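You operate a simulated robot arm through the tools that you are given. There is no shell and no other tool. Be economical: measure what you need, move in short steps, check, and stop when the job is done.

You are at the controls of a simulated robot arm. One attempt, no reset.

TASK
Take the grey lump from the top of the low table and leave it on the right bay of the screen rack. Open the white door, take the tray from the sack bench top and leave it on the shelf of the counter's cupboard and shut the door again. Put the yellow jar in the green crate. Put the blue tin on the store bench top away on the top of the low bench. Put the teal tub on the top of the sample bench away on the top of the steel bench. Put the purple striped sack on the top of the sample bench away on the shelf under the steel bench. Fetch the teal tin labelled "rust fine" from the top of the measuring bench and set it on the top of the test bench. Take the white bucket and leave it on the top of the sample bench. Fetch the striped blue tub and set it on top of the green filter on the top of the test bench. Any order will do. Set down upright: purple striped sack, teal tin.

Only the result counts: the job must be done as asked and must still hold three seconds after the hand-in. Knocking over, shifting, dropping, spilling or breaking anything else fails it.

THE ROBOT
A 6-joint arm with a two-finger parallel gripper on a trunk, on a base that drives. Base frame: it is fixed to the floor where the robot stands at the start and does not move with it; the origin is under the middle of the robot, x ahead of it, y to its left, z up; the surface under the hand at the start is at about z = 360. Lengths are in mm, angles in rad, forces in N, time in s.
With the tool pointing down near the work surface it reaches from about 100 to 560 mm from the robot's upright axis, wherever it stands. Its first joint turns from -2.897 to 2.897 rad. Places, roughly: blue tin [5000, -4500, 750]; green crate (37x21x13 cm) [5100, -3800, 800]; green filter [-6250, -3250, 750]; lump [500, 250, 500]; purple striped sack [-6250, -2250, 1000]; right bay of the screen rack (17x20 cm) [2620, 1540, 440]; shelf of the counter's cupboard [-6100, 900, 400]; shelf under the steel bench [3300, -2100, 300]; striped blue tub (5x5x5 cm) [-3300, -3600, 800]; teal tin [-3250, -3000, 750]; teal tub (20x20x9 cm) [-6200, -1900, 900]; top of the low bench [2800, 2900, 400]; top of the sample bench [-6200, -1800, 900]; top of the steel bench [3300, -2100, 700]; top of the test bench [-6200, -3700, 900]; tray [-4250, 2250, 750]; white bucket [-3000, -2750, 250]; white door [-5900, 900, 500]; yellow jar (8x8x10 cm) [5100, -4700, 800]. Payload 1.57 kg.
Tool frame: the origin (TCP) lies between the finger pads and is the grasp point; the fingertips stand 30 mm ahead of it; z points along the fingers, y is the line along which they close. Largest opening 110 mm; finger width 24, thickness 12; the body of the gripper, 48 by 112 mm, starts 78 mm behind the TCP.
Orientation is told as [roll, pitch, yaw] about the base's x, y, z axes, in that order, counted from this pose: with the fingers straight down and closing along the base's y, the tool's x points along the base's -x, its y along +y and its z along -z.

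THE INTERFACE
- The arm moves only by the tool play_rows. Its argument "increments" is a list of rows, each an object (a shift or turn left out is 0, a gripper value left out holds the last) with "grip": the gripper command, from -1 (shut) to 1 (fully open), values between in proportion; "slide": the shift along the base's x, y, z in mm, a list of three; "rotation": the turn, a rotation vector about the base's x, y, z in rad, a list of three. In form: [{"grip": grip, "slide": [dx, dy, dz], "rotation": [wx, wy, wz]}, ...]. A call has 1 to 12 rows; each row shifts and turns the commanded pose from where the row before left it. Rows are played at 5 a second. More than 50 mm and 0.15 rad between two rows, or a gripper value outside its range, and nothing of the call is played. Where a pose cannot be reached the arm comes as near as it can. A force on the tool above 40 N (or 10 N above the force at the start of the call, whichever is more), or a blocked arm, ends the call early, and 0.2 s more pass. Each finger travels about 108 mm/s and halts on what it meets, pressing with about 39 N; the grip force reading is that of the motor and also rises with nothing between the fingers. The clock runs only during rows and for 0.2 s after the last one: add rows that do not move to give the fingers time. It gives the time, the measured TCP pose, the force on the tool (base axes), the opening and the grip force at its end, in the units of the frame above (readings bear some noise), with the torque about the TCP (base axes, N m) and any sound that the robot's microphone picked up.
- Cameras (640 x 400 px; columns grow to the right, rows downward): "scene" is now at [39.4, 125.4, 1436.6]; the picture's right is [-0.25, -0.97, 0.00], its down [-0.87, 0.22, -0.44] and it looks along [0.43, -0.11, -0.90] (base axes); focal length 254 px, centre (320, 200). "wrist" rides on the gripper at [70, 16, -141] in the tool frame; the picture's right is [-0.23, 0.97, 0.00], its down [-0.86, -0.20, -0.48] and it looks along [-0.47, -0.11, 0.88] (tool axes); focal length 222 px, centre (320, 200).
- capture(camera): a new picture of that camera. The clock stands still meanwhile.
- slide_trunk(by): slides the trunk up (or, below 0, down) by that many mm; the arm and the scene camera ride with it, the base frame stays. It gives what a move gives, with no picture.
- base_move(legs): drives the robot by 1 to 6 legs, each [ahead, left, turn to the left] in mm, mm and rad, along the robot's own axes; the way and the turn of a leg run together, so that a leg with both is an arc; at most 1500 mm and 3.142 rad a leg. The arm and the cameras ride along, it lands a little off, and it stops where it bumps. It gives what a move gives.
- turn_head(pan, tilt): turns the head with the scene camera to pan (to the left, within 2.094 rad either way) and tilt (down, from -0.506 to 1.204), counted from straight ahead of the robot. It gives what a move gives.
- pixel_to_xyz(camera, pixels): for up to 12 pixels [column, row] of the newest picture of that camera ("zoom" is the newest enlarged one), the place [x, y, z] in the base frame of the surface seen there, good to about 2 mm. The clock stands still meanwhile.
- inspect(camera, box): a new picture of the part [left, top, right, bottom] of that camera's present view, enlarged. The clock stands still meanwhile.
- close_job(): hands the job in; it is judged then, once.

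Keep the steps short. Do not move on a guess: measure, check each grasp and each placing, and mend mistakes. In all there are 350 turns and 278 pictures (those below and enlarged ones count). Leave the gripper open and the arm clear of the work at the hand-in unless told otherwise, and finish with a single line.

The tools are called after "Request:" by a JSON object that holds its "method" and its "body". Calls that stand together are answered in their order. play_rows: Moves the arm, as the interface text tells. Its arguments: {"type":"object","properties":{"increments":{"type":"array","items":{"type":"object","properties":{"grip":{"type":"number"},"slide":{"type":"array","items":{"type":"number"}},"rotation":{"type":"array","items":{"type":"number"}}}}}},"required":["increments"]} The other tools are called the same way: slide_trunk (by) slides the trunk up or down; base_move (legs) drives the base; turn_head (pan, tilt) turns the head that bears the scene camera; capture (camera) takes a picture; pixel_to_xyz (camera, pixels) gives the place of the surface under pixels of a picture; inspect (camera, box) takes an enlarged picture of a part of a camera's view; close_job () hands the job in.

At the start:

```text
clock: 0.0
tool_pos: [455.2, 116.0, 591.9]
orientation: [0.0, 0.0, 0.0]
contact_force: [-0.1, 0.5, -0.5]
torque: [0.03, -0.03, 0.02]
opening: 110.0
grasp_force: 0.0
trunk travel left (down, up): [-50.0, 540.0]
robot x, y, heading: [1.2, 1.2, 0.003]
head pan, tilt: [-0.25, 1.115]
```

scene: 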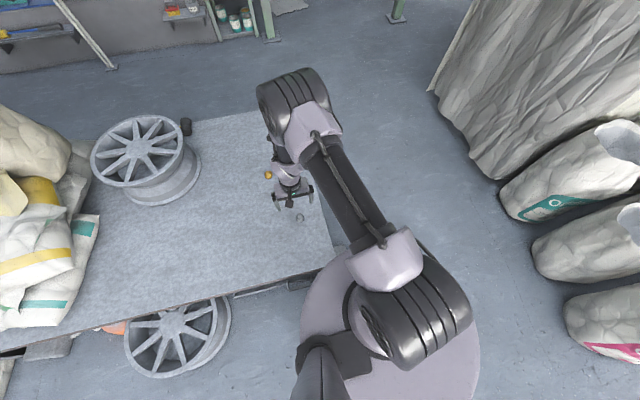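
wrist: 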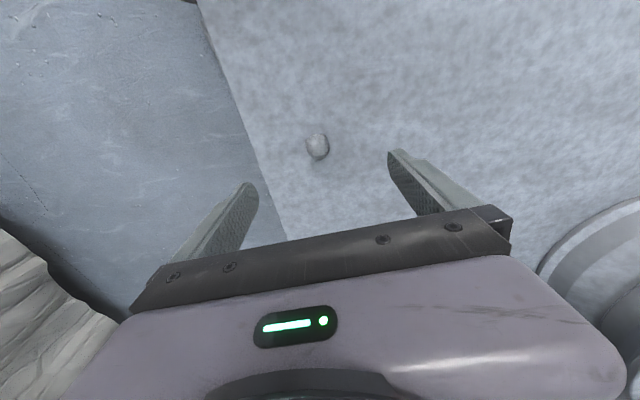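

I see a grey lump at wrist (317,146) and scene (300,217). I will measure it and the table around it.

Request:
{"method": "pixel_to_xyz", "body": {"camera": "wrist", "pixels": [[317, 146], [308, 146], [327, 146], [317, 136], [317, 157], [345, 150], [290, 190]]}}

Request:
{"method": "inspect", "body": {"camera": "scene", "box": [220, 140, 380, 240]}}

```text
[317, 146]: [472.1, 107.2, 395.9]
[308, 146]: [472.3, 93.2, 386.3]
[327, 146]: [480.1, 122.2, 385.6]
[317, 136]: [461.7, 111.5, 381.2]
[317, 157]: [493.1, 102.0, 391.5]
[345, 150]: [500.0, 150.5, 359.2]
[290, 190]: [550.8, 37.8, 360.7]
```

```text
4.00 times, centred on (300, 190) of scene
```

zoom: 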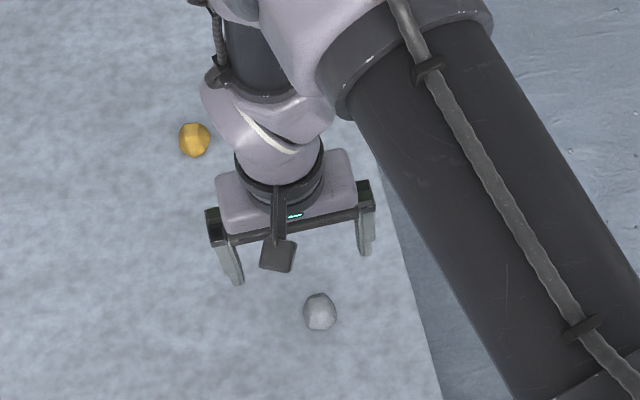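

The lump is about 33 mm wide, centred near (477, 107), with its top at 396 on a table at 360. I'll lower over it with the fingers open, stopping the tips about 5 mm above the table, then close.

Request:
{"method": "play_rows", "body": {"increments": [{"grip": 1, "slide": [22, -9, -20]}, {"slide": [0, 0, -45]}, {"slide": [0, 0, -45]}, {"slide": [0, 0, -45]}, {"slide": [0, 0, -30]}, {"slide": [0, 0, -12]}, {}]}}

Request:
{"method": "capture", "body": {"camera": "wrist"}}

```text
clock: 1.6
tool_pos: [476.8, 108.0, 395.8]
orientation: [0.0, -0.001, 0.0]
contact_force: [-0.2, -0.3, -0.2]
torque: [-0.03, 0.03, -0.01]
opening: 110.2
grasp_force: 0.1
trunk travel left (down, up): [-50.0, 540.0]
robot x, y, heading: [4.2, 3.8, -0.007]
head pan, tilt: [-0.25, 1.115]
```

```text
274 pictures are left
```

wrist: 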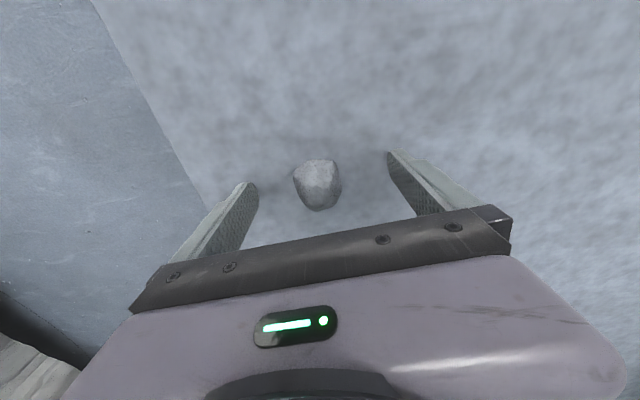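

The lump sits between the fingers. I'll close on it, let the fingers settle, then lift a little.

Request:
{"method": "play_rows", "body": {"increments": [{"grip": -1}, {}, {}, {}, {"slide": [0, 0, 30]}, {"slide": [0, 0, 40]}, {}]}}

Request:
{"method": "capture", "body": {"camera": "wrist"}}

```text
clock: 3.2
tool_pos: [477.7, 108.0, 465.0]
orientation: [-0.001, 0.001, 0.0]
contact_force: [-0.2, 1.0, -0.2]
torque: [-0.03, 0.0, 0.01]
opening: 35.4
grasp_force: 39.0
trunk travel left (down, up): [-50.0, 540.0]
robot x, y, heading: [-1.0, 1.5, -0.002]
head pan, tilt: [-0.25, 1.115]
```

```text
273 pictures are left
```

wrist: 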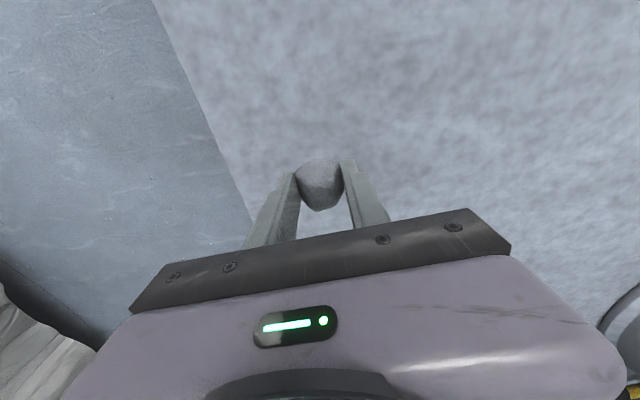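

The lump is held (opening 35, grip 39 N). I'll raise it clear, pull the arm in for driving, and look around with the head level.

Request:
{"method": "play_rows", "body": {"increments": [{"slide": [0, 0, 50]}, {"slide": [0, 0, 50]}, {"slide": [-30, -20, 40]}, {"slide": [-40, -20, 20]}, {"slide": [-40, -20, 20]}, {"slide": [-40, -20, 0]}, {}]}}

Request:
{"method": "turn_head", "body": {"pan": 0.5, "tilt": 0.45}}

Request:
{"method": "capture", "body": {"camera": "scene"}}

Request:
{"method": "turn_head", "body": {"pan": -0.8, "tilt": 0.45}}

Request:
{"method": "capture", "body": {"camera": "scene"}}

```text
refused: row 3 steps farther than a row can; nothing moved
```

```text
clock: 4.3
tool_pos: [476.9, 106.3, 465.3]
orientation: [0.0, 0.0, 0.0]
contact_force: [-0.3, -0.8, 0.8]
torque: [0.01, -0.01, 0.0]
opening: 35.2
grasp_force: 39.5
trunk travel left (down, up): [-50.0, 540.0]
robot x, y, heading: [0.2, -2.1, 0.002]
head pan, tilt: [0.499, 0.45]
```

```text
272 pictures are left
```

scene: 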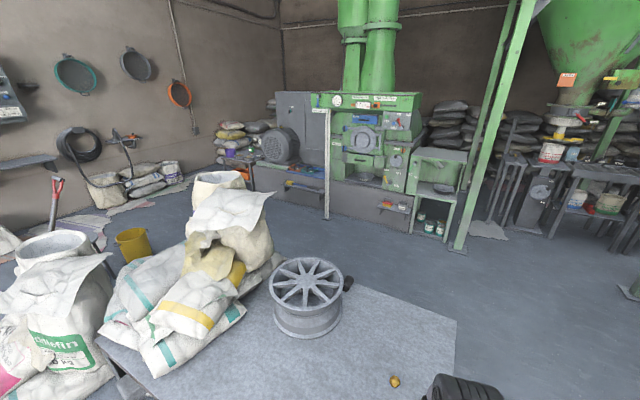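

```text
clock: 5.8
tool_pos: [477.0, 106.9, 465.2]
orientation: [-0.002, -0.001, 0.001]
contact_force: [0.3, -0.1, -1.0]
torque: [0.01, -0.02, 0.03]
opening: 35.2
grasp_force: 39.2
trunk travel left (down, up): [-50.0, 540.0]
robot x, y, heading: [-2.3, 2.3, 0.002]
head pan, tilt: [-0.799, 0.45]
```

```text
271 pictures are left
```

scene: 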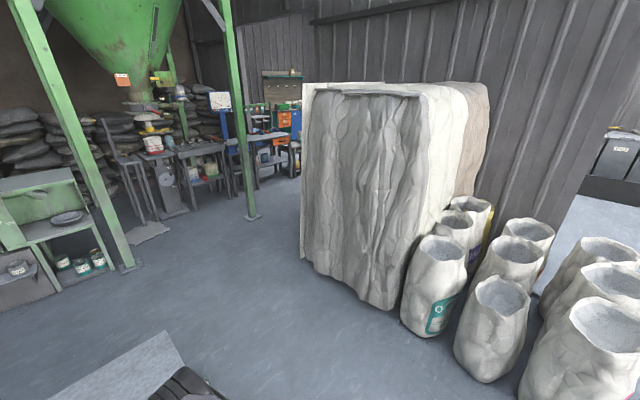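

The third row was a bit long. I'll fold in with shorter rows, then zoom toward the screen rack's bearing (pan 0.5).

Request:
{"method": "play_rows", "body": {"increments": [{"slide": [0, 0, 48]}, {"slide": [0, 0, 48]}, {"slide": [0, 0, 48]}, {"slide": [-40, -20, 10]}, {"slide": [-40, -20, 10]}, {"slide": [-40, -20, 10]}, {"slide": [-40, -20, 10]}, {}]}}

Request:
{"method": "turn_head", "body": {"pan": 0.5, "tilt": 0.4}}

Request:
{"method": "inspect", "body": {"camera": "scene", "box": [200, 110, 440, 260]}}

```text
clock: 7.6
tool_pos: [317.7, 25.6, 652.0]
orientation: [0.001, 0.001, -0.001]
contact_force: [-0.5, 0.1, -0.2]
torque: [0.01, -0.01, 0.01]
opening: 35.1
grasp_force: 38.9
trunk travel left (down, up): [-50.0, 540.0]
robot x, y, heading: [1.4, 4.6, 0.002]
head pan, tilt: [-0.799, 0.45]
```

```text
clock: 9.0
tool_pos: [318.3, 26.1, 649.8]
orientation: [0.001, 0.0, 0.001]
contact_force: [0.7, -0.2, -0.9]
torque: [0.0, 0.0, 0.0]
opening: 35.0
grasp_force: 38.9
trunk travel left (down, up): [-50.0, 540.0]
robot x, y, heading: [4.2, -2.0, 0.004]
head pan, tilt: [0.499, 0.4]
```

```text
2.67 times, centred on (320, 185) of scene
```

zoom: 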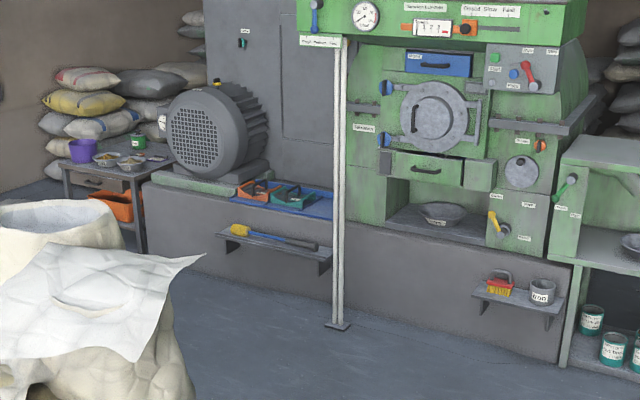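

I see a milling machine with red and teal trays, shelves and a motor. I'll measure candidates for the rack near (2620, 1540, 440).

Request:
{"method": "pixel_to_xyz", "body": {"camera": "zoom", "pixels": [[260, 190], [292, 197], [325, 205], [270, 237], [500, 290], [541, 290], [430, 213], [337, 325], [120, 170], [135, 140], [80, 150], [395, 215]]}}

Request:
{"method": "inspect", "body": {"camera": "scene", "box": [280, 150, 360, 200]}}

```text
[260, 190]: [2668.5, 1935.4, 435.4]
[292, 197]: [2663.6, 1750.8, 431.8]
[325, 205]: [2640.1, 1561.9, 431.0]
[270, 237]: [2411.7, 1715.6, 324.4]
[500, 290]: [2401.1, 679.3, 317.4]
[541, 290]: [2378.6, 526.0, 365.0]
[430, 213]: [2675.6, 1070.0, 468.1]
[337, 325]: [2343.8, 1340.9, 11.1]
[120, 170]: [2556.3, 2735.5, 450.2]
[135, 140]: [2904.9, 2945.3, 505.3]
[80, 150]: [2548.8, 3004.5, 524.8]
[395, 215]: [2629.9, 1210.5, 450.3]
```

```text
8.00 times, centred on (320, 175) of scene
```

zoom: 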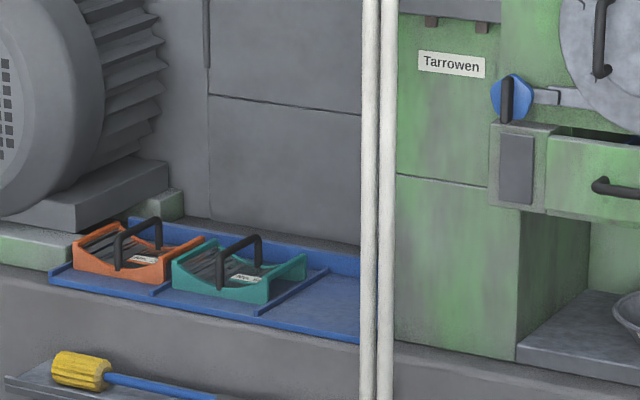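

The screen rack is the blue tray on the plinth. Its empty right bay is near (2630, 1560, 431), just left of the white post. Now I'll look down to measure my base size and the table edges for driving.

Request:
{"method": "turn_head", "body": {"pan": -0.3, "tilt": 1.1}}

Request:
{"method": "capture", "body": {"camera": "scene"}}

Request:
{"method": "pixel_to_xyz", "body": {"camera": "scene", "pixels": [[320, 260], [470, 300], [480, 340], [300, 350], [330, 250], [255, 112], [90, 140], [20, 330]]}}

```text
clock: 10.2
tool_pos: [317.2, 27.2, 649.4]
orientation: [0.0, 0.001, -0.001]
contact_force: [-0.8, 0.0, -0.9]
torque: [0.01, 0.0, 0.05]
opening: 35.4
grasp_force: 38.7
trunk travel left (down, up): [-50.0, 540.0]
robot x, y, heading: [-0.6, -3.7, -0.0]
head pan, tilt: [-0.3, 1.1]
```

```text
268 pictures are left
```

scene: 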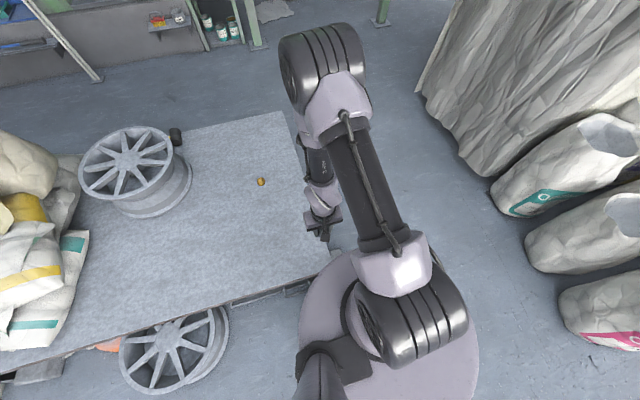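

```text
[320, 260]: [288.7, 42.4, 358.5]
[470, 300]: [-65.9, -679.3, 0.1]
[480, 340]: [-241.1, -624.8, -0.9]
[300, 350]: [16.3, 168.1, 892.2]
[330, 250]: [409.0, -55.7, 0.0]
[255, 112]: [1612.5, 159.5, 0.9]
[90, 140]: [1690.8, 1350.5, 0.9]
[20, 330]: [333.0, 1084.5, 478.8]
```

Request:
{"method": "pixel_to_xyz", "body": {"camera": "scene", "pixels": [[310, 285], [330, 265], [440, 265], [465, 320], [460, 300], [284, 113], [326, 258], [190, 132], [130, 220], [500, 195], [430, 95], [500, 215]]}}

```text
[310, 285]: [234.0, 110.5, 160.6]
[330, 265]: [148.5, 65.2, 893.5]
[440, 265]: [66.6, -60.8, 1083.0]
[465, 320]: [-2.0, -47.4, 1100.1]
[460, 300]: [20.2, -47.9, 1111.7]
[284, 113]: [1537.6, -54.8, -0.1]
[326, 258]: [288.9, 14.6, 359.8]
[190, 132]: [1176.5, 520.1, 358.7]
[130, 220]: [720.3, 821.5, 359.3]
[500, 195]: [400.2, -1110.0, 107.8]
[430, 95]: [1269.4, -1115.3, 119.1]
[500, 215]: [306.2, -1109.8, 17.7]
```

Request:
{"method": "pixel_to_xyz", "body": {"camera": "scene", "pixels": [[257, 45], [382, 20], [98, 78], [275, 12], [60, 75], [20, 120], [210, 40], [450, 60]]}}

Request:
{"method": "base_move", "body": {"legs": [[-60, -550, 0], [1400, 0, 0]]}}

```text
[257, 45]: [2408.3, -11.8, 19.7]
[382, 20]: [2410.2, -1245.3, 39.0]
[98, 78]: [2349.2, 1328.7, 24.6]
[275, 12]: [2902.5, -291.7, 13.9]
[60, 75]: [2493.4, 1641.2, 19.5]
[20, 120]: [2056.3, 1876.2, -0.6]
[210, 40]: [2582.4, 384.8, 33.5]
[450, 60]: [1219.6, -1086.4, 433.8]
```

```text
clock: 20.1
tool_pos: [1674.4, -564.5, 650.5]
orientation: [0.001, -0.001, -0.022]
contact_force: [-0.1, 0.8, -0.8]
torque: [-0.01, 0.0, 0.0]
opening: 35.4
grasp_force: 39.3
trunk travel left (down, up): [-50.0, 540.0]
robot x, y, heading: [1355.7, -584.0, -0.023]
head pan, tilt: [-0.3, 1.1]
```

The corridor is clear. I'll go ahead to x≈1800, then sidestep left in front of the machine, and look before going further.

Request:
{"method": "base_move", "body": {"legs": [[430, 0, 0.023], [0, 1400, 0]]}}

Request:
{"method": "turn_head", "body": {"pan": 0.5, "tilt": 0.8}}

Request:
{"method": "capture", "body": {"camera": "scene"}}

```text
clock: 29.4
tool_pos: [2124.0, 859.7, 649.6]
orientation: [0.002, 0.0, -0.008]
contact_force: [-0.5, 0.4, -1.1]
torque: [-0.06, 0.0, 0.02]
opening: 35.1
grasp_force: 38.9
trunk travel left (down, up): [-50.0, 540.0]
robot x, y, heading: [1808.6, 834.0, -0.007]
head pan, tilt: [-0.3, 1.1]
```

```text
clock: 30.6
tool_pos: [2123.7, 860.1, 651.7]
orientation: [0.001, 0.001, -0.008]
contact_force: [0.7, 0.0, -1.0]
torque: [0.01, 0.0, 0.0]
opening: 35.3
grasp_force: 38.8
trunk travel left (down, up): [-50.0, 540.0]
robot x, y, heading: [1804.4, 838.1, -0.01]
head pan, tilt: [0.499, 0.799]
```

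```text
267 pictures are left
```

scene: 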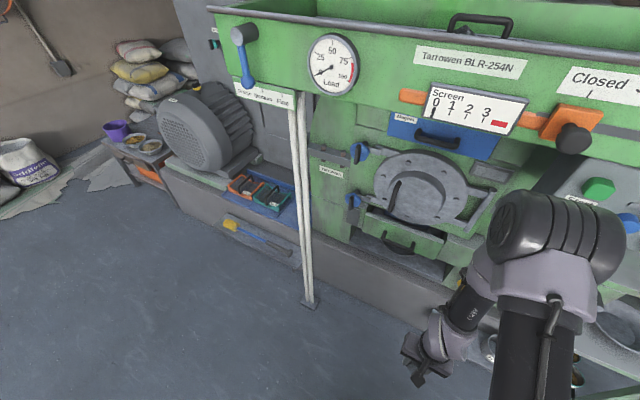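

Clear so far. I'll measure the green overhang (it could meet the trunk or head), the bay, and the shelf with the broom.

Request:
{"method": "pixel_to_xyz", "body": {"camera": "scene", "pixels": [[225, 12], [260, 95], [330, 65], [287, 195], [288, 213], [255, 235], [290, 256], [245, 72], [240, 190], [200, 170], [306, 303], [295, 100]]}}

Request:
{"method": "inspect", "body": {"camera": "scene", "box": [210, 150, 330, 225]}}

```text
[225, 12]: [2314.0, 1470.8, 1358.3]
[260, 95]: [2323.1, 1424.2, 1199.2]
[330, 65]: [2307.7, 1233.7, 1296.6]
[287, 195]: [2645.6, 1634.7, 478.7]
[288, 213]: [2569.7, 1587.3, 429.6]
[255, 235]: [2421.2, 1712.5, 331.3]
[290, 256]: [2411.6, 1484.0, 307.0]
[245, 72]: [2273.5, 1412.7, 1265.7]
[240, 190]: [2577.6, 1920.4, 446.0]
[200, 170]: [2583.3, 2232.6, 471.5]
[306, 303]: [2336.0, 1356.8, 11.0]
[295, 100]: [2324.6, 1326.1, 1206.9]
```

```text
5.33 times, centred on (270, 188) of scene
```

zoom: 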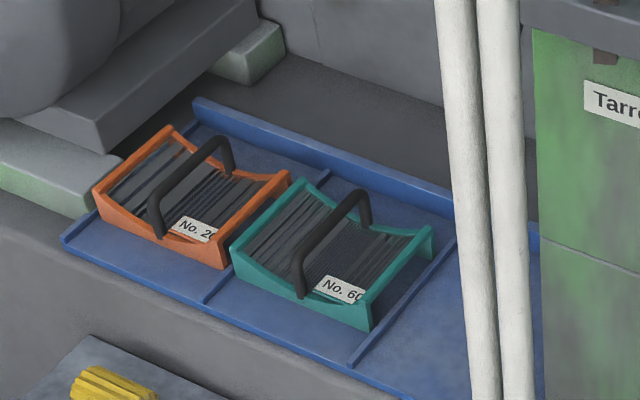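

The overhang (z ≥ 1200) ends at y≈1480, and the post is at (2340, 1345). I'll stand at about (2105, 1650), left of both, and reach in at a slight angle.

Request:
{"method": "base_move", "body": {"legs": [[0, 815, 0.01], [290, 0, 0]]}}

Request:
{"method": "turn_head", "body": {"pan": -0.1, "tilt": 0.9}}

Request:
{"method": "capture", "body": {"camera": "scene"}}

```text
clock: 36.5
tool_pos: [2406.6, 1695.4, 650.3]
orientation: [0.0, 0.001, 0.015]
contact_force: [-0.4, -0.6, -0.3]
torque: [0.01, 0.01, -0.02]
opening: 35.0
grasp_force: 38.6
trunk travel left (down, up): [-50.0, 540.0]
robot x, y, heading: [2089.0, 1663.4, 0.015]
head pan, tilt: [0.499, 0.799]
```

```text
clock: 37.5
tool_pos: [2406.0, 1694.9, 650.5]
orientation: [-0.001, -0.002, 0.016]
contact_force: [-0.3, 0.3, -0.2]
torque: [-0.01, 0.02, -0.02]
opening: 35.3
grasp_force: 39.1
trunk travel left (down, up): [-50.0, 540.0]
robot x, y, heading: [2086.9, 1662.6, 0.015]
head pan, tilt: [-0.099, 0.901]
```

```text
265 pictures are left
```

scene: 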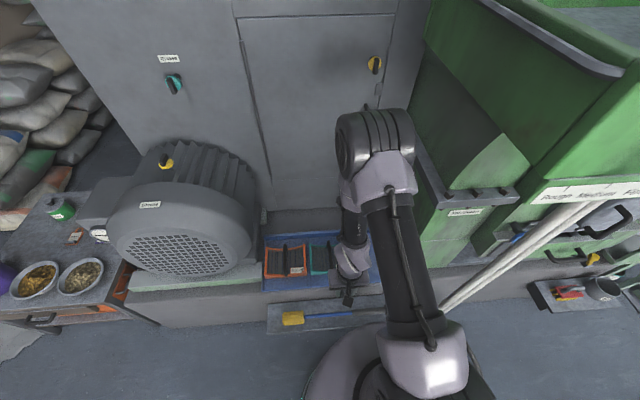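

The elbow looks near the machine's flank, so I'll measure elbow, flank and bay.

Request:
{"method": "inspect", "body": {"camera": "scene", "box": [250, 90, 530, 330]}}

Request:
{"method": "pixel_to_xyz", "body": {"camera": "scene", "pixels": [[408, 130], [375, 130], [345, 140], [430, 150], [445, 205], [530, 200], [475, 20], [370, 270], [350, 255], [330, 270], [372, 285], [340, 290]]}}

```text
1.67 times, centred on (390, 210) of scene
```

zoom: 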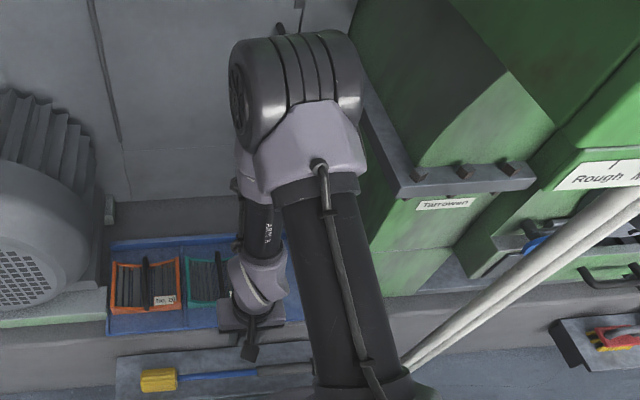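

```text
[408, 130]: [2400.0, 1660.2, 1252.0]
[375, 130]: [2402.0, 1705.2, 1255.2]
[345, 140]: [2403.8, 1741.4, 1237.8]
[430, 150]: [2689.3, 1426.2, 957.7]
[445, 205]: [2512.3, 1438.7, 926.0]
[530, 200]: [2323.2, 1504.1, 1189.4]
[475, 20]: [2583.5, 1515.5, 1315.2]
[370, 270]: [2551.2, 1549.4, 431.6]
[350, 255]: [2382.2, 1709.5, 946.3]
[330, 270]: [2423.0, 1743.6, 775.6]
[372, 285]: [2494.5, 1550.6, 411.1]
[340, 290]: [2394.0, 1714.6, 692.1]
```

The flank at elbow height is at y≈1515, so I'd rather stand further left and reach at an angle. I'll sidestep left 100 and measure the bay edges.

Request:
{"method": "base_move", "body": {"legs": [[12, 100, 0]]}}

Request:
{"method": "inspect", "body": {"camera": "scene", "box": [270, 180, 430, 300]}}

```text
clock: 38.7
tool_pos: [2416.3, 1794.0, 650.0]
orientation: [0.0, 0.0, 0.016]
contact_force: [0.8, 0.1, -0.2]
torque: [-0.02, -0.01, 0.02]
opening: 35.1
grasp_force: 39.3
trunk travel left (down, up): [-50.0, 540.0]
robot x, y, heading: [2099.1, 1760.7, 0.016]
head pan, tilt: [-0.099, 0.901]
```

```text
3.33 times, centred on (350, 240) of scene
```

zoom: 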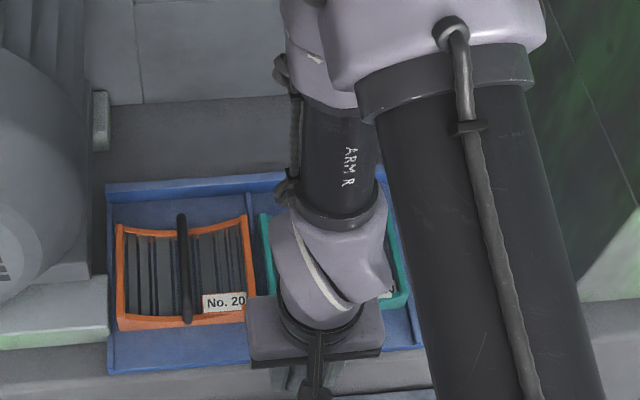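

The arm hides the bay, so I'll swing over it high up and check with the wrist camera.

Request:
{"method": "play_rows", "body": {"increments": [{"slide": [20, -40, 0]}, {"slide": [20, -40, 0]}, {"slide": [25, -40, 0]}, {"slide": [25, -40, 0]}, {"slide": [25, -40, 0]}, {"slide": [25, -39, 0]}, {"slide": [34, 0, -30]}, {"slide": [0, 0, -40]}, {}]}}

Request:
{"method": "capture", "body": {"camera": "wrist"}}

Request:
{"method": "capture", "body": {"camera": "scene"}}

```text
clock: 40.7
tool_pos: [2588.8, 1555.3, 580.0]
orientation: [0.001, -0.001, 0.014]
contact_force: [0.1, 0.0, -1.0]
torque: [0.03, -0.01, -0.01]
opening: 35.1
grasp_force: 39.4
trunk travel left (down, up): [-50.0, 540.0]
robot x, y, heading: [2095.3, 1764.5, 0.014]
head pan, tilt: [-0.099, 0.901]
```

```text
262 pictures are left
```

wrist: 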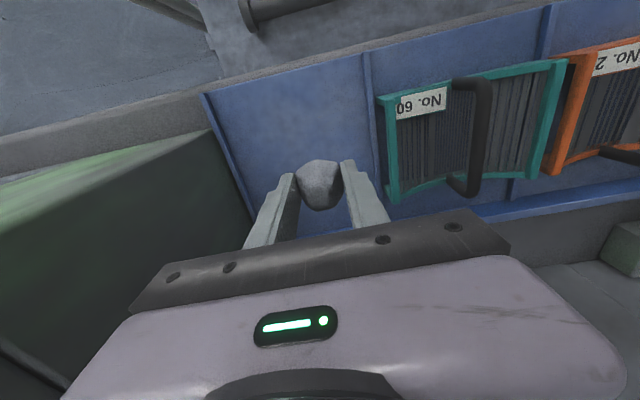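

```text
261 pictures are left
```

scene: 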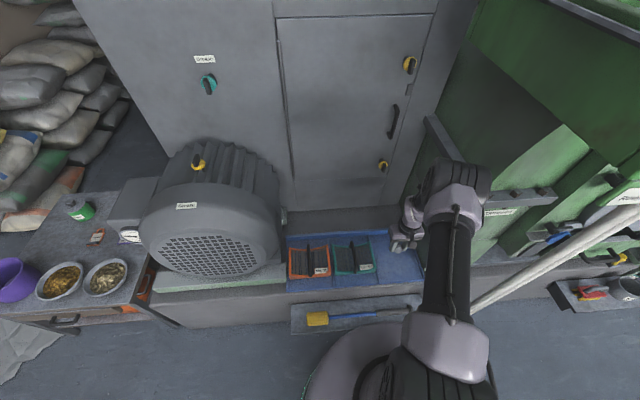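

I see the empty bay with the lump above it. I'll measure its walls, then lower.

Request:
{"method": "pixel_to_xyz", "body": {"camera": "wrist", "pixels": [[210, 100], [245, 195], [366, 70], [375, 140], [285, 110], [300, 140], [245, 120]]}}

Request:
{"method": "pixel_to_xyz", "body": {"camera": "scene", "pixels": [[480, 175], [455, 170], [500, 192], [545, 195], [470, 140]]}}

```text
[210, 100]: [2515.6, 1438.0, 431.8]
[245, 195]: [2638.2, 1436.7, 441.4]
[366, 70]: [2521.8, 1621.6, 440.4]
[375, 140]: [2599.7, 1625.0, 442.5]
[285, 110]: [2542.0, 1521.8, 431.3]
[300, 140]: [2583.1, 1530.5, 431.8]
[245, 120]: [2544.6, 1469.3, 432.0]
```

```text
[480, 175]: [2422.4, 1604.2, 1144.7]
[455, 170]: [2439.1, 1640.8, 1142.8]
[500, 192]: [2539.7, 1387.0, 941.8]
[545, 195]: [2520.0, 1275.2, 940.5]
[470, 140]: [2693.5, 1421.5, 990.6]
```

The bay spans y 1438–1622 with its floor at 431.5. I'll shift a bit toward its middle, lower to TCP z≈469, and open.

Request:
{"method": "play_rows", "body": {"increments": [{"slide": [12, -18, -30]}, {"slide": [0, 0, -40]}, {"slide": [0, 0, -25]}, {"slide": [0, 0, -10]}, {"slide": [0, 0, -5]}, {}]}}

Request:
{"method": "capture", "body": {"camera": "wrist"}}

```text
clock: 42.1
tool_pos: [2600.7, 1537.3, 469.6]
orientation: [0.001, 0.001, 0.016]
contact_force: [-1.1, 0.0, 6.7]
torque: [-0.12, 0.03, 0.0]
opening: 35.0
grasp_force: 39.7
trunk travel left (down, up): [-50.0, 540.0]
robot x, y, heading: [2098.6, 1763.5, 0.017]
head pan, tilt: [-0.099, 0.901]
```

```text
260 pictures are left
```

wrist: 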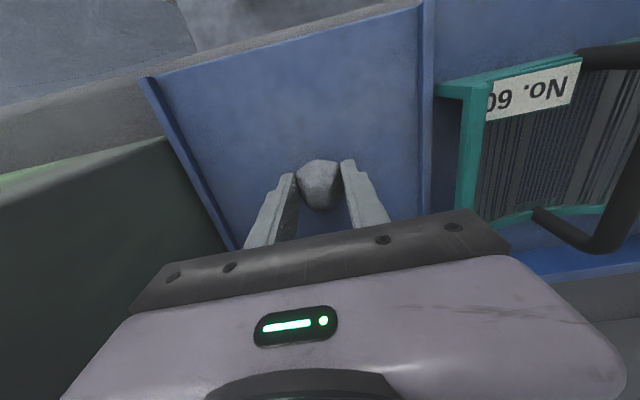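

The force of 6.7 N shows the lump is touching the floor of the bay. I'll open and lift away.

Request:
{"method": "play_rows", "body": {"increments": [{"grip": 0.0}, {}, {"slide": [0, 0, 30]}, {"slide": [0, 0, 40]}, {"slide": [0, 0, 40]}, {}]}}

Request:
{"method": "capture", "body": {"camera": "wrist"}}

```text
clock: 43.5
tool_pos: [2601.5, 1534.3, 578.1]
orientation: [0.0, 0.0, 0.015]
contact_force: [-0.4, -0.3, 0.2]
torque: [-0.01, 0.0, 0.0]
opening: 55.0
grasp_force: 0.1
trunk travel left (down, up): [-50.0, 540.0]
robot x, y, heading: [2099.4, 1760.3, 0.013]
head pan, tilt: [-0.099, 0.901]
```

```text
259 pictures are left
```

wrist: 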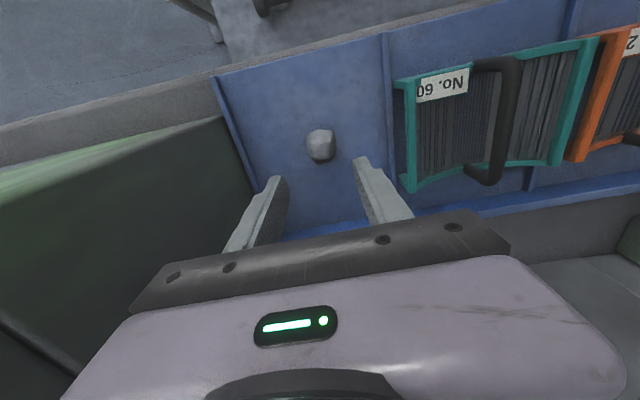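

The lump stands in the right bay. I'll retract the arm and look left at the low bench, where the blue tin will go later.

Request:
{"method": "play_rows", "body": {"increments": [{"slide": [0, 0, 40]}, {"slide": [-34, 0, 35]}, {"slide": [-25, 40, 0]}, {"slide": [-25, 40, 0]}, {"slide": [-25, 40, 0]}, {"slide": [-25, 40, 0]}, {"slide": [-25, 40, 0]}, {"slide": [-25, 40, 0]}, {}]}}

Request:
{"method": "turn_head", "body": {"pan": 0.9, "tilt": 0.8}}

Request:
{"method": "capture", "body": {"camera": "scene"}}

```text
clock: 45.5
tool_pos: [2418.9, 1777.6, 655.4]
orientation: [0.0, 0.0, 0.016]
contact_force: [-0.1, 0.8, -0.4]
torque: [-0.01, -0.03, -0.03]
opening: 55.1
grasp_force: 0.0
trunk travel left (down, up): [-50.0, 540.0]
robot x, y, heading: [2102.3, 1761.7, 0.017]
head pan, tilt: [-0.099, 0.901]
```

```text
clock: 46.7
tool_pos: [2420.4, 1776.0, 655.6]
orientation: [0.0, -0.001, 0.016]
contact_force: [-0.2, 0.1, -0.1]
torque: [0.01, 0.03, -0.01]
opening: 55.0
grasp_force: 0.0
trunk travel left (down, up): [-50.0, 540.0]
robot x, y, heading: [2099.6, 1760.0, 0.017]
head pan, tilt: [0.901, 0.799]
```

```text
258 pictures are left
```

scene: 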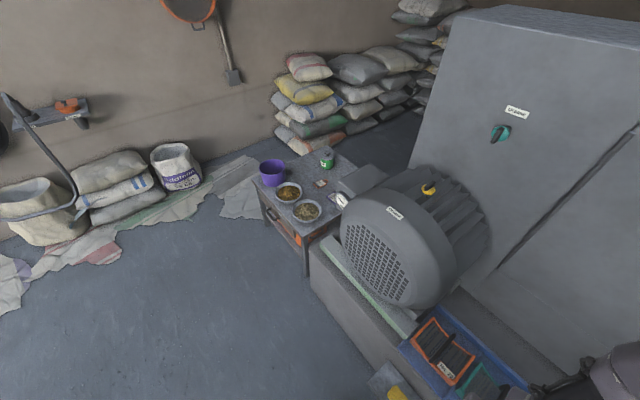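

Request:
{"method": "inspect", "body": {"camera": "scene", "box": [240, 140, 400, 240]}}

Request:
{"method": "pixel_to_xyz", "body": {"camera": "scene", "pixels": [[290, 160], [305, 170], [345, 158], [318, 184], [336, 190], [260, 185], [304, 237], [330, 225], [327, 165], [340, 175], [275, 185], [305, 205]]}}

```text
4.00 times, centred on (320, 190) of scene
```

zoom: 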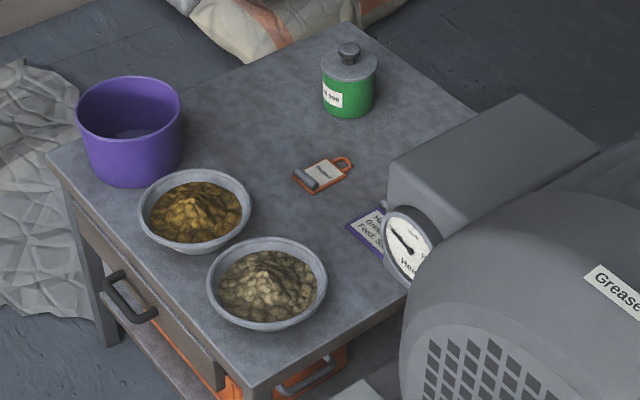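

```text
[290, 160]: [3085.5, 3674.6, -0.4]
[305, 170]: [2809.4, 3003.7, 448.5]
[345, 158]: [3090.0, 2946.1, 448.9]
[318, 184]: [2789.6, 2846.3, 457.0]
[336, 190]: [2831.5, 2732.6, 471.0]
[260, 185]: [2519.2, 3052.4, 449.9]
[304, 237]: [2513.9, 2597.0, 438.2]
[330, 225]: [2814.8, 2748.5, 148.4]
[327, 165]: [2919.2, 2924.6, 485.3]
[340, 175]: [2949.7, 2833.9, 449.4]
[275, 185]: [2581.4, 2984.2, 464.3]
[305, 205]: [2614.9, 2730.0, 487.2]
```

The low bench top is at z 449. Free space lies around (2760, 2880) between the bowls, bucket and green tin. Next stop is the store bench: I'll back off and sidestep right along x≈1800.

Request:
{"method": "base_move", "body": {"legs": [[-300, 0, -0.016], [0, -1500, 0], [0, -1300, 0]]}}

Request:
{"method": "turn_head", "body": {"pan": -0.9, "tilt": 0.4}}

Request:
{"method": "capture", "body": {"camera": "scene"}}

```text
clock: 61.8
tool_pos: [2085.0, -1016.8, 656.2]
orientation: [-0.001, 0.0, -0.02]
contact_force: [-0.3, 0.7, -0.1]
torque: [0.01, -0.02, 0.02]
opening: 55.1
grasp_force: 0.1
trunk travel left (down, up): [-50.0, 540.0]
robot x, y, heading: [1765.3, -1022.2, -0.018]
head pan, tilt: [0.901, 0.799]
```

```text
clock: 63.6
tool_pos: [2085.2, -1017.0, 655.5]
orientation: [0.0, 0.0, -0.02]
contact_force: [0.0, 0.3, -0.3]
torque: [0.0, -0.02, 0.03]
opening: 55.1
grasp_force: 0.1
trunk travel left (down, up): [-50.0, 540.0]
robot x, y, heading: [1763.3, -1020.8, -0.023]
head pan, tilt: [-0.901, 0.4]
```

```text
256 pictures are left
```

scene: 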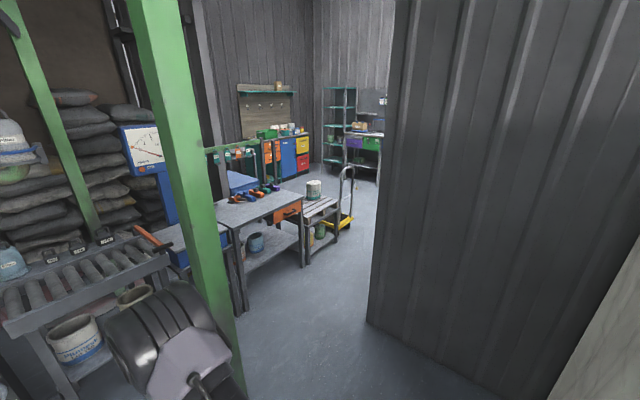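

Past the partition corner there is another area with benches. I'll measure the floor edges of the passage.

Request:
{"method": "pixel_to_xyz", "body": {"camera": "scene", "pixels": [[367, 322], [245, 308], [303, 266], [345, 228], [270, 205], [355, 145], [378, 178], [300, 165], [270, 240], [314, 190], [350, 130], [560, 398]]}}

Request:
{"method": "inspect", "body": {"camera": "scene", "box": [200, 70, 400, 240]}}

```text
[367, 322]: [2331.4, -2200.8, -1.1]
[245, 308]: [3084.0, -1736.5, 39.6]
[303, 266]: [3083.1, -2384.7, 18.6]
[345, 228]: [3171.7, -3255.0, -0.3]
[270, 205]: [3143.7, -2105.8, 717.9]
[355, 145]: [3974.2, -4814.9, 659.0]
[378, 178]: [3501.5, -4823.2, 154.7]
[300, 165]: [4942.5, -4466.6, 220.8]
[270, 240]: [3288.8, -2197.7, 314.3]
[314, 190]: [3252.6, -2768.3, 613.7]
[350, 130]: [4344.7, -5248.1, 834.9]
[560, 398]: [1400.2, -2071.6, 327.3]
```

```text
2.35 times, centred on (300, 155) of scene
```

zoom: 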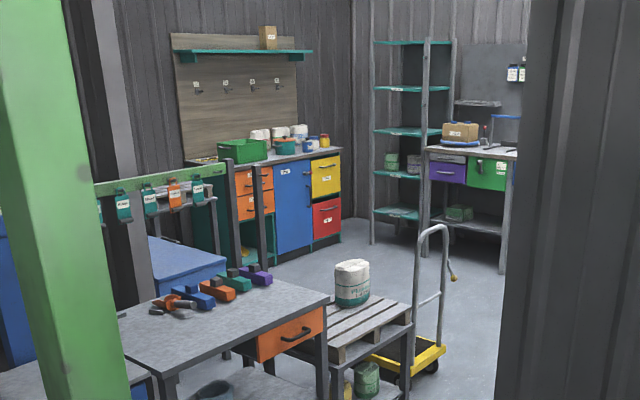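

The gap is between the partition corner (2331, -2200) and the steel bench front (x≈3083). I'll turn to face -y and sidle to x≈2705, staying clear of the green post at (2410, -1245).

Request:
{"method": "base_move", "body": {"legs": [[0, 0, -1.548], [650, 0, 0], [0, 930, 0]]}}

Request:
{"method": "turn_head", "body": {"pan": 0, "tilt": 0.7}}

Request:
{"method": "capture", "body": {"camera": "scene"}}

```text
clock: 75.5
tool_pos: [2725.0, -1990.0, 654.9]
orientation: [0.001, 0.001, -1.57]
contact_force: [0.2, -0.1, 0.7]
torque: [0.03, -0.01, -0.01]
opening: 55.0
grasp_force: 0.0
trunk travel left (down, up): [-50.0, 540.0]
robot x, y, heading: [2717.3, -1669.4, -1.566]
head pan, tilt: [-0.901, 0.4]
```

```text
clock: 76.7
tool_pos: [2724.7, -1990.3, 655.5]
orientation: [0.002, 0.0, -1.568]
contact_force: [-0.4, -0.4, 0.8]
torque: [0.0, -0.01, 0.0]
opening: 55.2
grasp_force: 0.1
trunk travel left (down, up): [-50.0, 540.0]
robot x, y, heading: [2715.8, -1669.0, -1.57]
head pan, tilt: [0.0, 0.7]
```

```text
254 pictures are left
```

scene: 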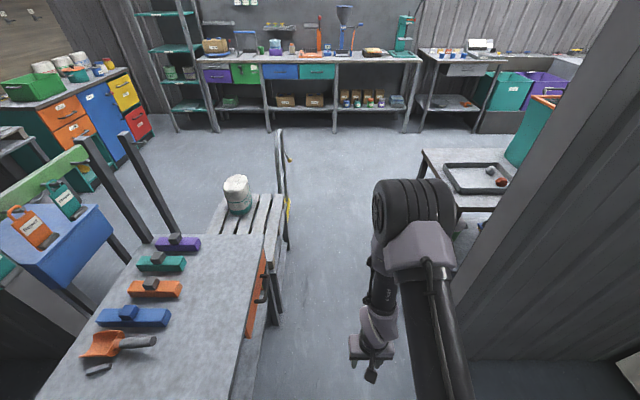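

Now I can see ahead. I'll measure the obstacles along the lane.

Request:
{"method": "pixel_to_xyz", "body": {"camera": "scene", "pixels": [[424, 152], [455, 210], [283, 240], [288, 200], [265, 270], [240, 385], [290, 150], [150, 140], [75, 200], [350, 150], [545, 100], [180, 160]]}}

Request:
{"method": "inspect", "body": {"camera": "scene", "box": [0, 40, 180, 160]}}

```text
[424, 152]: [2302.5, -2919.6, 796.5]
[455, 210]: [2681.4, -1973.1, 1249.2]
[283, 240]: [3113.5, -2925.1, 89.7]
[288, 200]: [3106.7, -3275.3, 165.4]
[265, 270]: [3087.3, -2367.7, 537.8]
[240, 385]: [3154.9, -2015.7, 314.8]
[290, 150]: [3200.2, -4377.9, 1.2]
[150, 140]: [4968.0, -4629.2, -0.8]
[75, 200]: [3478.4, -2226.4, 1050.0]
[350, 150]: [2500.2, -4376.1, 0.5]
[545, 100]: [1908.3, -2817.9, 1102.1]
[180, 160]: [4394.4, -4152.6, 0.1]
```

```text
3.33 times, centred on (90, 100) of scene
```

zoom: 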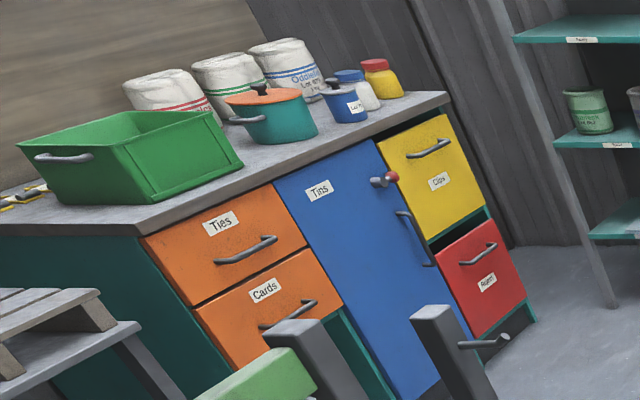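

The lane along x≈2710 is clear (table at x<2302, trolley at x>3106). I'll drive to y≈-4100, turn to face +x, and go ahead 1000.

Request:
{"method": "base_move", "body": {"legs": [[1300, 0, 0], [1130, 0, 0], [0, 0, 1.57], [1000, 0, 0]]}}

Request:
{"method": "turn_head", "body": {"pan": 0, "tilt": 0.7}}

Request:
{"method": "capture", "body": {"camera": "scene"}}

```text
clock: 97.3
tool_pos: [4011.9, -4185.1, 655.5]
orientation: [0.001, 0.002, -0.035]
contact_force: [-0.4, 0.9, -0.3]
torque: [-0.01, -0.02, 0.02]
opening: 55.1
grasp_force: 0.0
trunk travel left (down, up): [-50.0, 540.0]
robot x, y, heading: [3689.3, -4184.0, -0.037]
head pan, tilt: [0.0, 0.7]
```

```text
clock: 97.9
tool_pos: [4010.7, -4184.7, 656.0]
orientation: [0.001, 0.0, -0.033]
contact_force: [0.8, 0.0, 0.3]
torque: [0.0, 0.01, -0.01]
opening: 55.0
grasp_force: 0.0
trunk travel left (down, up): [-50.0, 540.0]
robot x, y, heading: [3693.6, -4182.7, -0.031]
head pan, tilt: [0.0, 0.7]
```

```text
252 pictures are left
```

scene: 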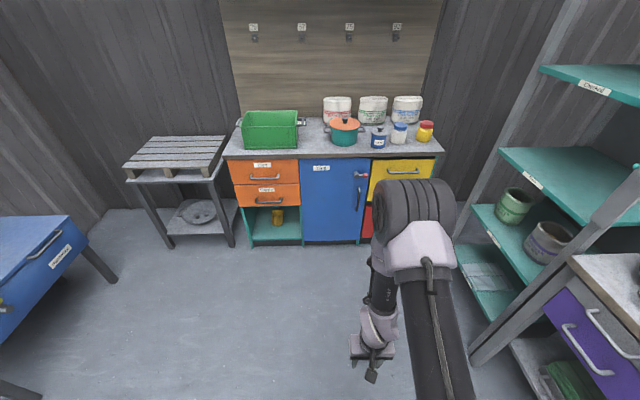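

I see crate (270,130), blue tin (378,138), yellow jar (425,130). I'll measure them, the bench edge and the shelf unit on the right.

Request:
{"method": "inspect", "body": {"camera": "scene", "box": [230, 80, 450, 200]}}

Request:
{"method": "pixel_to_xyz", "body": {"camera": "scene", "pixels": [[330, 155], [432, 152], [460, 232], [475, 360], [500, 150], [640, 200], [410, 155], [378, 128], [378, 146], [426, 123], [405, 125], [300, 150]]}}

```text
2.91 times, centred on (340, 140) of scene
```

zoom: 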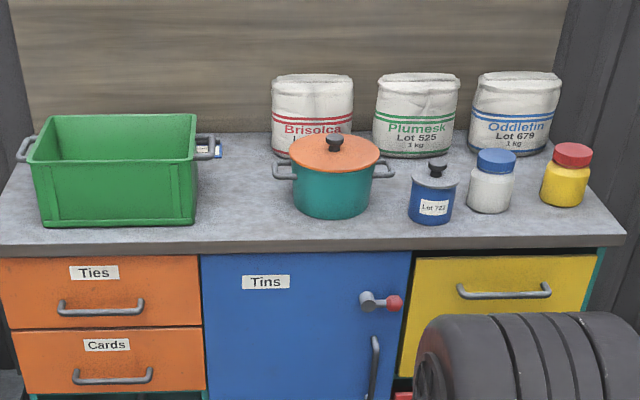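

```text
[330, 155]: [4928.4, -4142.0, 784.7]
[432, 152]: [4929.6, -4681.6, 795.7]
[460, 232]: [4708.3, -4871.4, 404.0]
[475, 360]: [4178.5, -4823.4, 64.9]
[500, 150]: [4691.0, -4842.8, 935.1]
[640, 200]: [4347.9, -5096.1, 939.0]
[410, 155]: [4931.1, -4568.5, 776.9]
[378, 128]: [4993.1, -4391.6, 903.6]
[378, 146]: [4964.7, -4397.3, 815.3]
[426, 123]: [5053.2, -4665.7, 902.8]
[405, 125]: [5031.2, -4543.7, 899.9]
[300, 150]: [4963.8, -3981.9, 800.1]
```

Bench top is at about 795. I'll raise the trunk 430 and drive up to about (4600, -4450), with the base front still ahead of the handles.

Request:
{"method": "slide_trunk", "body": {"by": 430}}

Request:
{"method": "base_move", "body": {"legs": [[0, 0, 0.033], [0, -270, 0], [880, 0, 0]]}}

Request:
{"method": "turn_head", "body": {"pan": -0.1, "tilt": 0.9}}

Request:
{"method": "capture", "body": {"camera": "scene"}}

```text
refused: 430 is not a number from -400 to 400
```

```text
clock: 104.3
tool_pos: [4883.0, -4457.8, 655.3]
orientation: [0.001, 0.012, -0.014]
contact_force: [-3.5, -0.5, 0.3]
torque: [-0.04, -0.38, 0.1]
opening: 54.8
grasp_force: 0.1
trunk travel left (down, up): [-50.0, 540.0]
robot x, y, heading: [4568.4, -4461.8, -0.008]
head pan, tilt: [0.0, 0.7]
stopped in leg 3: the force on the tool passed its limit at 47 N (the readings are from after the stop); the commanded pose is now the measured one
```

```text
clock: 105.0
tool_pos: [4881.9, -4457.5, 655.8]
orientation: [0.0, 0.013, -0.01]
contact_force: [-3.6, -0.1, 0.1]
torque: [-0.02, -0.57, 0.07]
opening: 54.9
grasp_force: 0.1
trunk travel left (down, up): [-50.0, 540.0]
robot x, y, heading: [4567.5, -4458.8, -0.008]
head pan, tilt: [-0.099, 0.901]
```

```text
250 pictures are left
```

scene: 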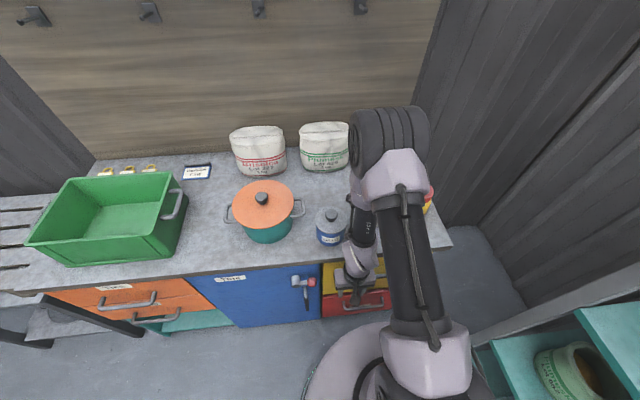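

The trunk limit refused my slide, so the gripper touched the cabinet front lightly. I should not have chained those calls. I'll back off, then raise the trunk in allowed steps, and check the front.

Request:
{"method": "base_move", "body": {"legs": [[-200, 0, 0.008]]}}

Request:
{"method": "slide_trunk", "body": {"by": 400}}

Request:
{"method": "turn_head", "body": {"pan": -0.1, "tilt": 1.0}}

Request:
{"method": "capture", "body": {"camera": "scene"}}

```text
clock: 106.6
tool_pos: [4687.5, -4454.4, 655.6]
orientation: [0.0, 0.013, -0.011]
contact_force: [0.8, 0.0, 0.2]
torque: [0.05, -0.01, 0.04]
opening: 54.9
grasp_force: 0.0
trunk travel left (down, up): [-50.0, 540.0]
robot x, y, heading: [4369.4, -4465.0, -0.014]
head pan, tilt: [-0.099, 0.901]
```

```text
clock: 110.5
tool_pos: [4686.5, -4455.5, 1054.4]
orientation: [-0.002, 0.012, -0.01]
contact_force: [0.0, 0.4, 0.3]
torque: [-0.04, -0.02, -0.03]
opening: 55.0
grasp_force: 0.0
trunk travel left (down, up): [-450.0, 140.0]
robot x, y, heading: [4371.2, -4464.7, -0.007]
head pan, tilt: [-0.099, 0.901]
```

```text
clock: 111.1
tool_pos: [4686.4, -4455.2, 1055.4]
orientation: [0.001, 0.013, -0.011]
contact_force: [-0.5, -1.4, 0.4]
torque: [0.02, 0.01, 0.0]
opening: 54.9
grasp_force: 0.1
trunk travel left (down, up): [-450.0, 140.0]
robot x, y, heading: [4370.9, -4462.9, -0.013]
head pan, tilt: [-0.099, 1.0]
```

```text
249 pictures are left
```

scene: 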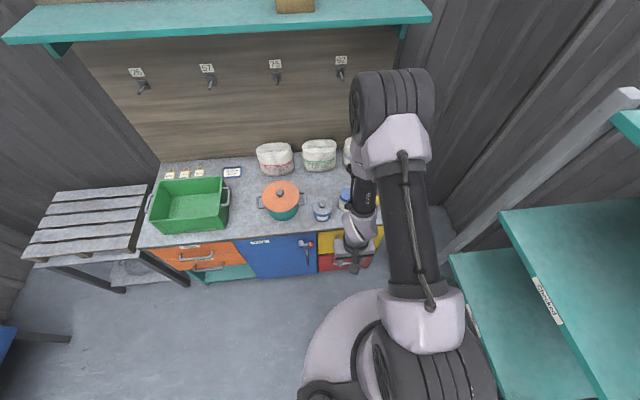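

All looks in place. There is a wall shelf above, so I'll measure its edge and check the drawers.

Request:
{"method": "pixel_to_xyz", "body": {"camera": "scene", "pixels": [[300, 30], [430, 20], [410, 90], [340, 195], [322, 205], [345, 228], [375, 195], [300, 270], [335, 240], [190, 200], [295, 195]]}}

Request:
{"method": "play_rows", "body": {"increments": [{"slide": [0, 45, 0], "rotation": [0, -0.012, 0.01]}, {"slide": [0, 45, 0]}, {"slide": [0, 45, 0]}, {"slide": [0, 45, 0]}, {"slide": [0, 45, 0], "grip": 1}, {}]}}

Request:
{"method": "inspect", "body": {"camera": "scene", "box": [250, 120, 450, 290]}}

```text
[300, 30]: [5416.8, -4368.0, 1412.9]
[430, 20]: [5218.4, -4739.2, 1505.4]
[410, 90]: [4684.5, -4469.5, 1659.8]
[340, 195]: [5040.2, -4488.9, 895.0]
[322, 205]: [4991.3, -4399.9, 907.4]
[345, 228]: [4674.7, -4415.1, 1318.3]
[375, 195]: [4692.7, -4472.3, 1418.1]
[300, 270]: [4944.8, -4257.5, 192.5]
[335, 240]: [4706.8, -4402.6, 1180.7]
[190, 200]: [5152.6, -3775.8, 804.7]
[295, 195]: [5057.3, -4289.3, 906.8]
```

```text
clock: 112.5
tool_pos: [4688.8, -4231.4, 1053.1]
orientation: [0.0, 0.003, -0.002]
contact_force: [-0.1, 0.3, 0.3]
torque: [0.03, -0.02, 0.03]
opening: 109.7
grasp_force: 0.1
trunk travel left (down, up): [-450.0, 140.0]
robot x, y, heading: [4372.9, -4462.3, -0.012]
head pan, tilt: [-0.099, 1.0]
```

```text
2.35 times, centred on (350, 205) of scene
```

zoom: 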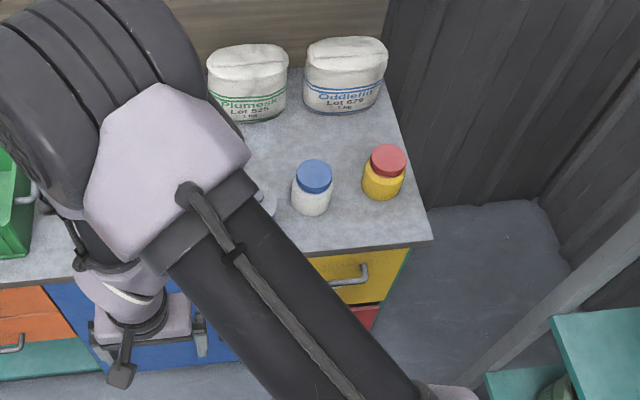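

The jar is in clear view. I'll measure its lid and sides, the white jar, and the bag behind.

Request:
{"method": "pixel_to_xyz", "body": {"camera": "zoom", "pixels": [[388, 158], [372, 158], [404, 158], [382, 192], [364, 185], [400, 188], [315, 172], [332, 178], [328, 200], [345, 108], [400, 215], [360, 225]]}}

```text
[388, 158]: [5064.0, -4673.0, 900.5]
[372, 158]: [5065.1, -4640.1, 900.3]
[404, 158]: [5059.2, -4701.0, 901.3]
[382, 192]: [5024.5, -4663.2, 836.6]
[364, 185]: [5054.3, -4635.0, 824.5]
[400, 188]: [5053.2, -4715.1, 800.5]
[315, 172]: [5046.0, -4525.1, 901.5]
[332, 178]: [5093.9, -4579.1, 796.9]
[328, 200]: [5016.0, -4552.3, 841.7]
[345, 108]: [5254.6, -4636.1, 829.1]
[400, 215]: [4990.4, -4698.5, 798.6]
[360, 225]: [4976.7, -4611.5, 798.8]
```

The jar centre is (5064, -4672), and 70 mm of gap separates it from the white jar. I'll drive ahead 215 with the hand high, then move over the jar.

Request:
{"method": "base_move", "body": {"legs": [[215, 0, 0.01]]}}

Request:
{"method": "play_rows", "body": {"increments": [{"slide": [0, -48, 0]}, {"slide": [0, -48, 0]}, {"slide": [0, -48, 0]}, {"slide": [0, -48, 0]}, {"slide": [15, -45, 0]}, {"slide": [20, -40, 0]}, {"slide": [25, -40, 0]}, {"slide": [25, -40, 0]}, {"slide": [25, -40, 0]}, {"slide": [25, -36, 0]}, {}]}}

Request:
{"method": "capture", "body": {"camera": "wrist"}}

```text
clock: 114.2
tool_pos: [4901.0, -4229.2, 1052.1]
orientation: [0.0, 0.002, 0.01]
contact_force: [0.0, 0.1, 0.2]
torque: [0.01, 0.04, 0.02]
opening: 110.3
grasp_force: 0.0
trunk travel left (down, up): [-450.0, 140.0]
robot x, y, heading: [4586.8, -4463.1, 0.001]
head pan, tilt: [-0.099, 1.0]
```

```text
clock: 116.6
tool_pos: [5036.0, -4657.9, 1051.7]
orientation: [0.001, -0.001, 0.009]
contact_force: [0.4, -0.2, -1.0]
torque: [0.0, 0.02, 0.0]
opening: 110.0
grasp_force: 0.0
trunk travel left (down, up): [-450.0, 140.0]
robot x, y, heading: [4584.3, -4462.9, -0.004]
head pan, tilt: [-0.099, 1.0]
```

```text
247 pictures are left
```

wrist: 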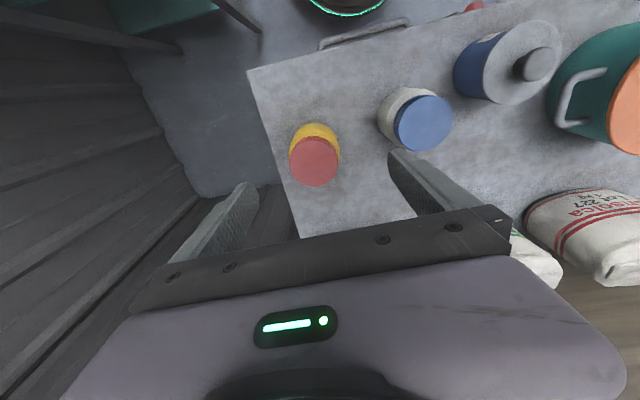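

Request:
{"method": "pixel_to_xyz", "body": {"camera": "wrist", "pixels": [[313, 160], [292, 160], [337, 160], [318, 185], [313, 128], [424, 122], [395, 125]]}}

```text
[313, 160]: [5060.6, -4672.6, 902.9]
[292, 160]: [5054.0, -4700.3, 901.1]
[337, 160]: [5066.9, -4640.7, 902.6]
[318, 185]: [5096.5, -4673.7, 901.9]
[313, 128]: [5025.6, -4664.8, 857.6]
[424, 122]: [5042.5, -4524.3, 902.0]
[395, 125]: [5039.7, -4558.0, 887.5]
```

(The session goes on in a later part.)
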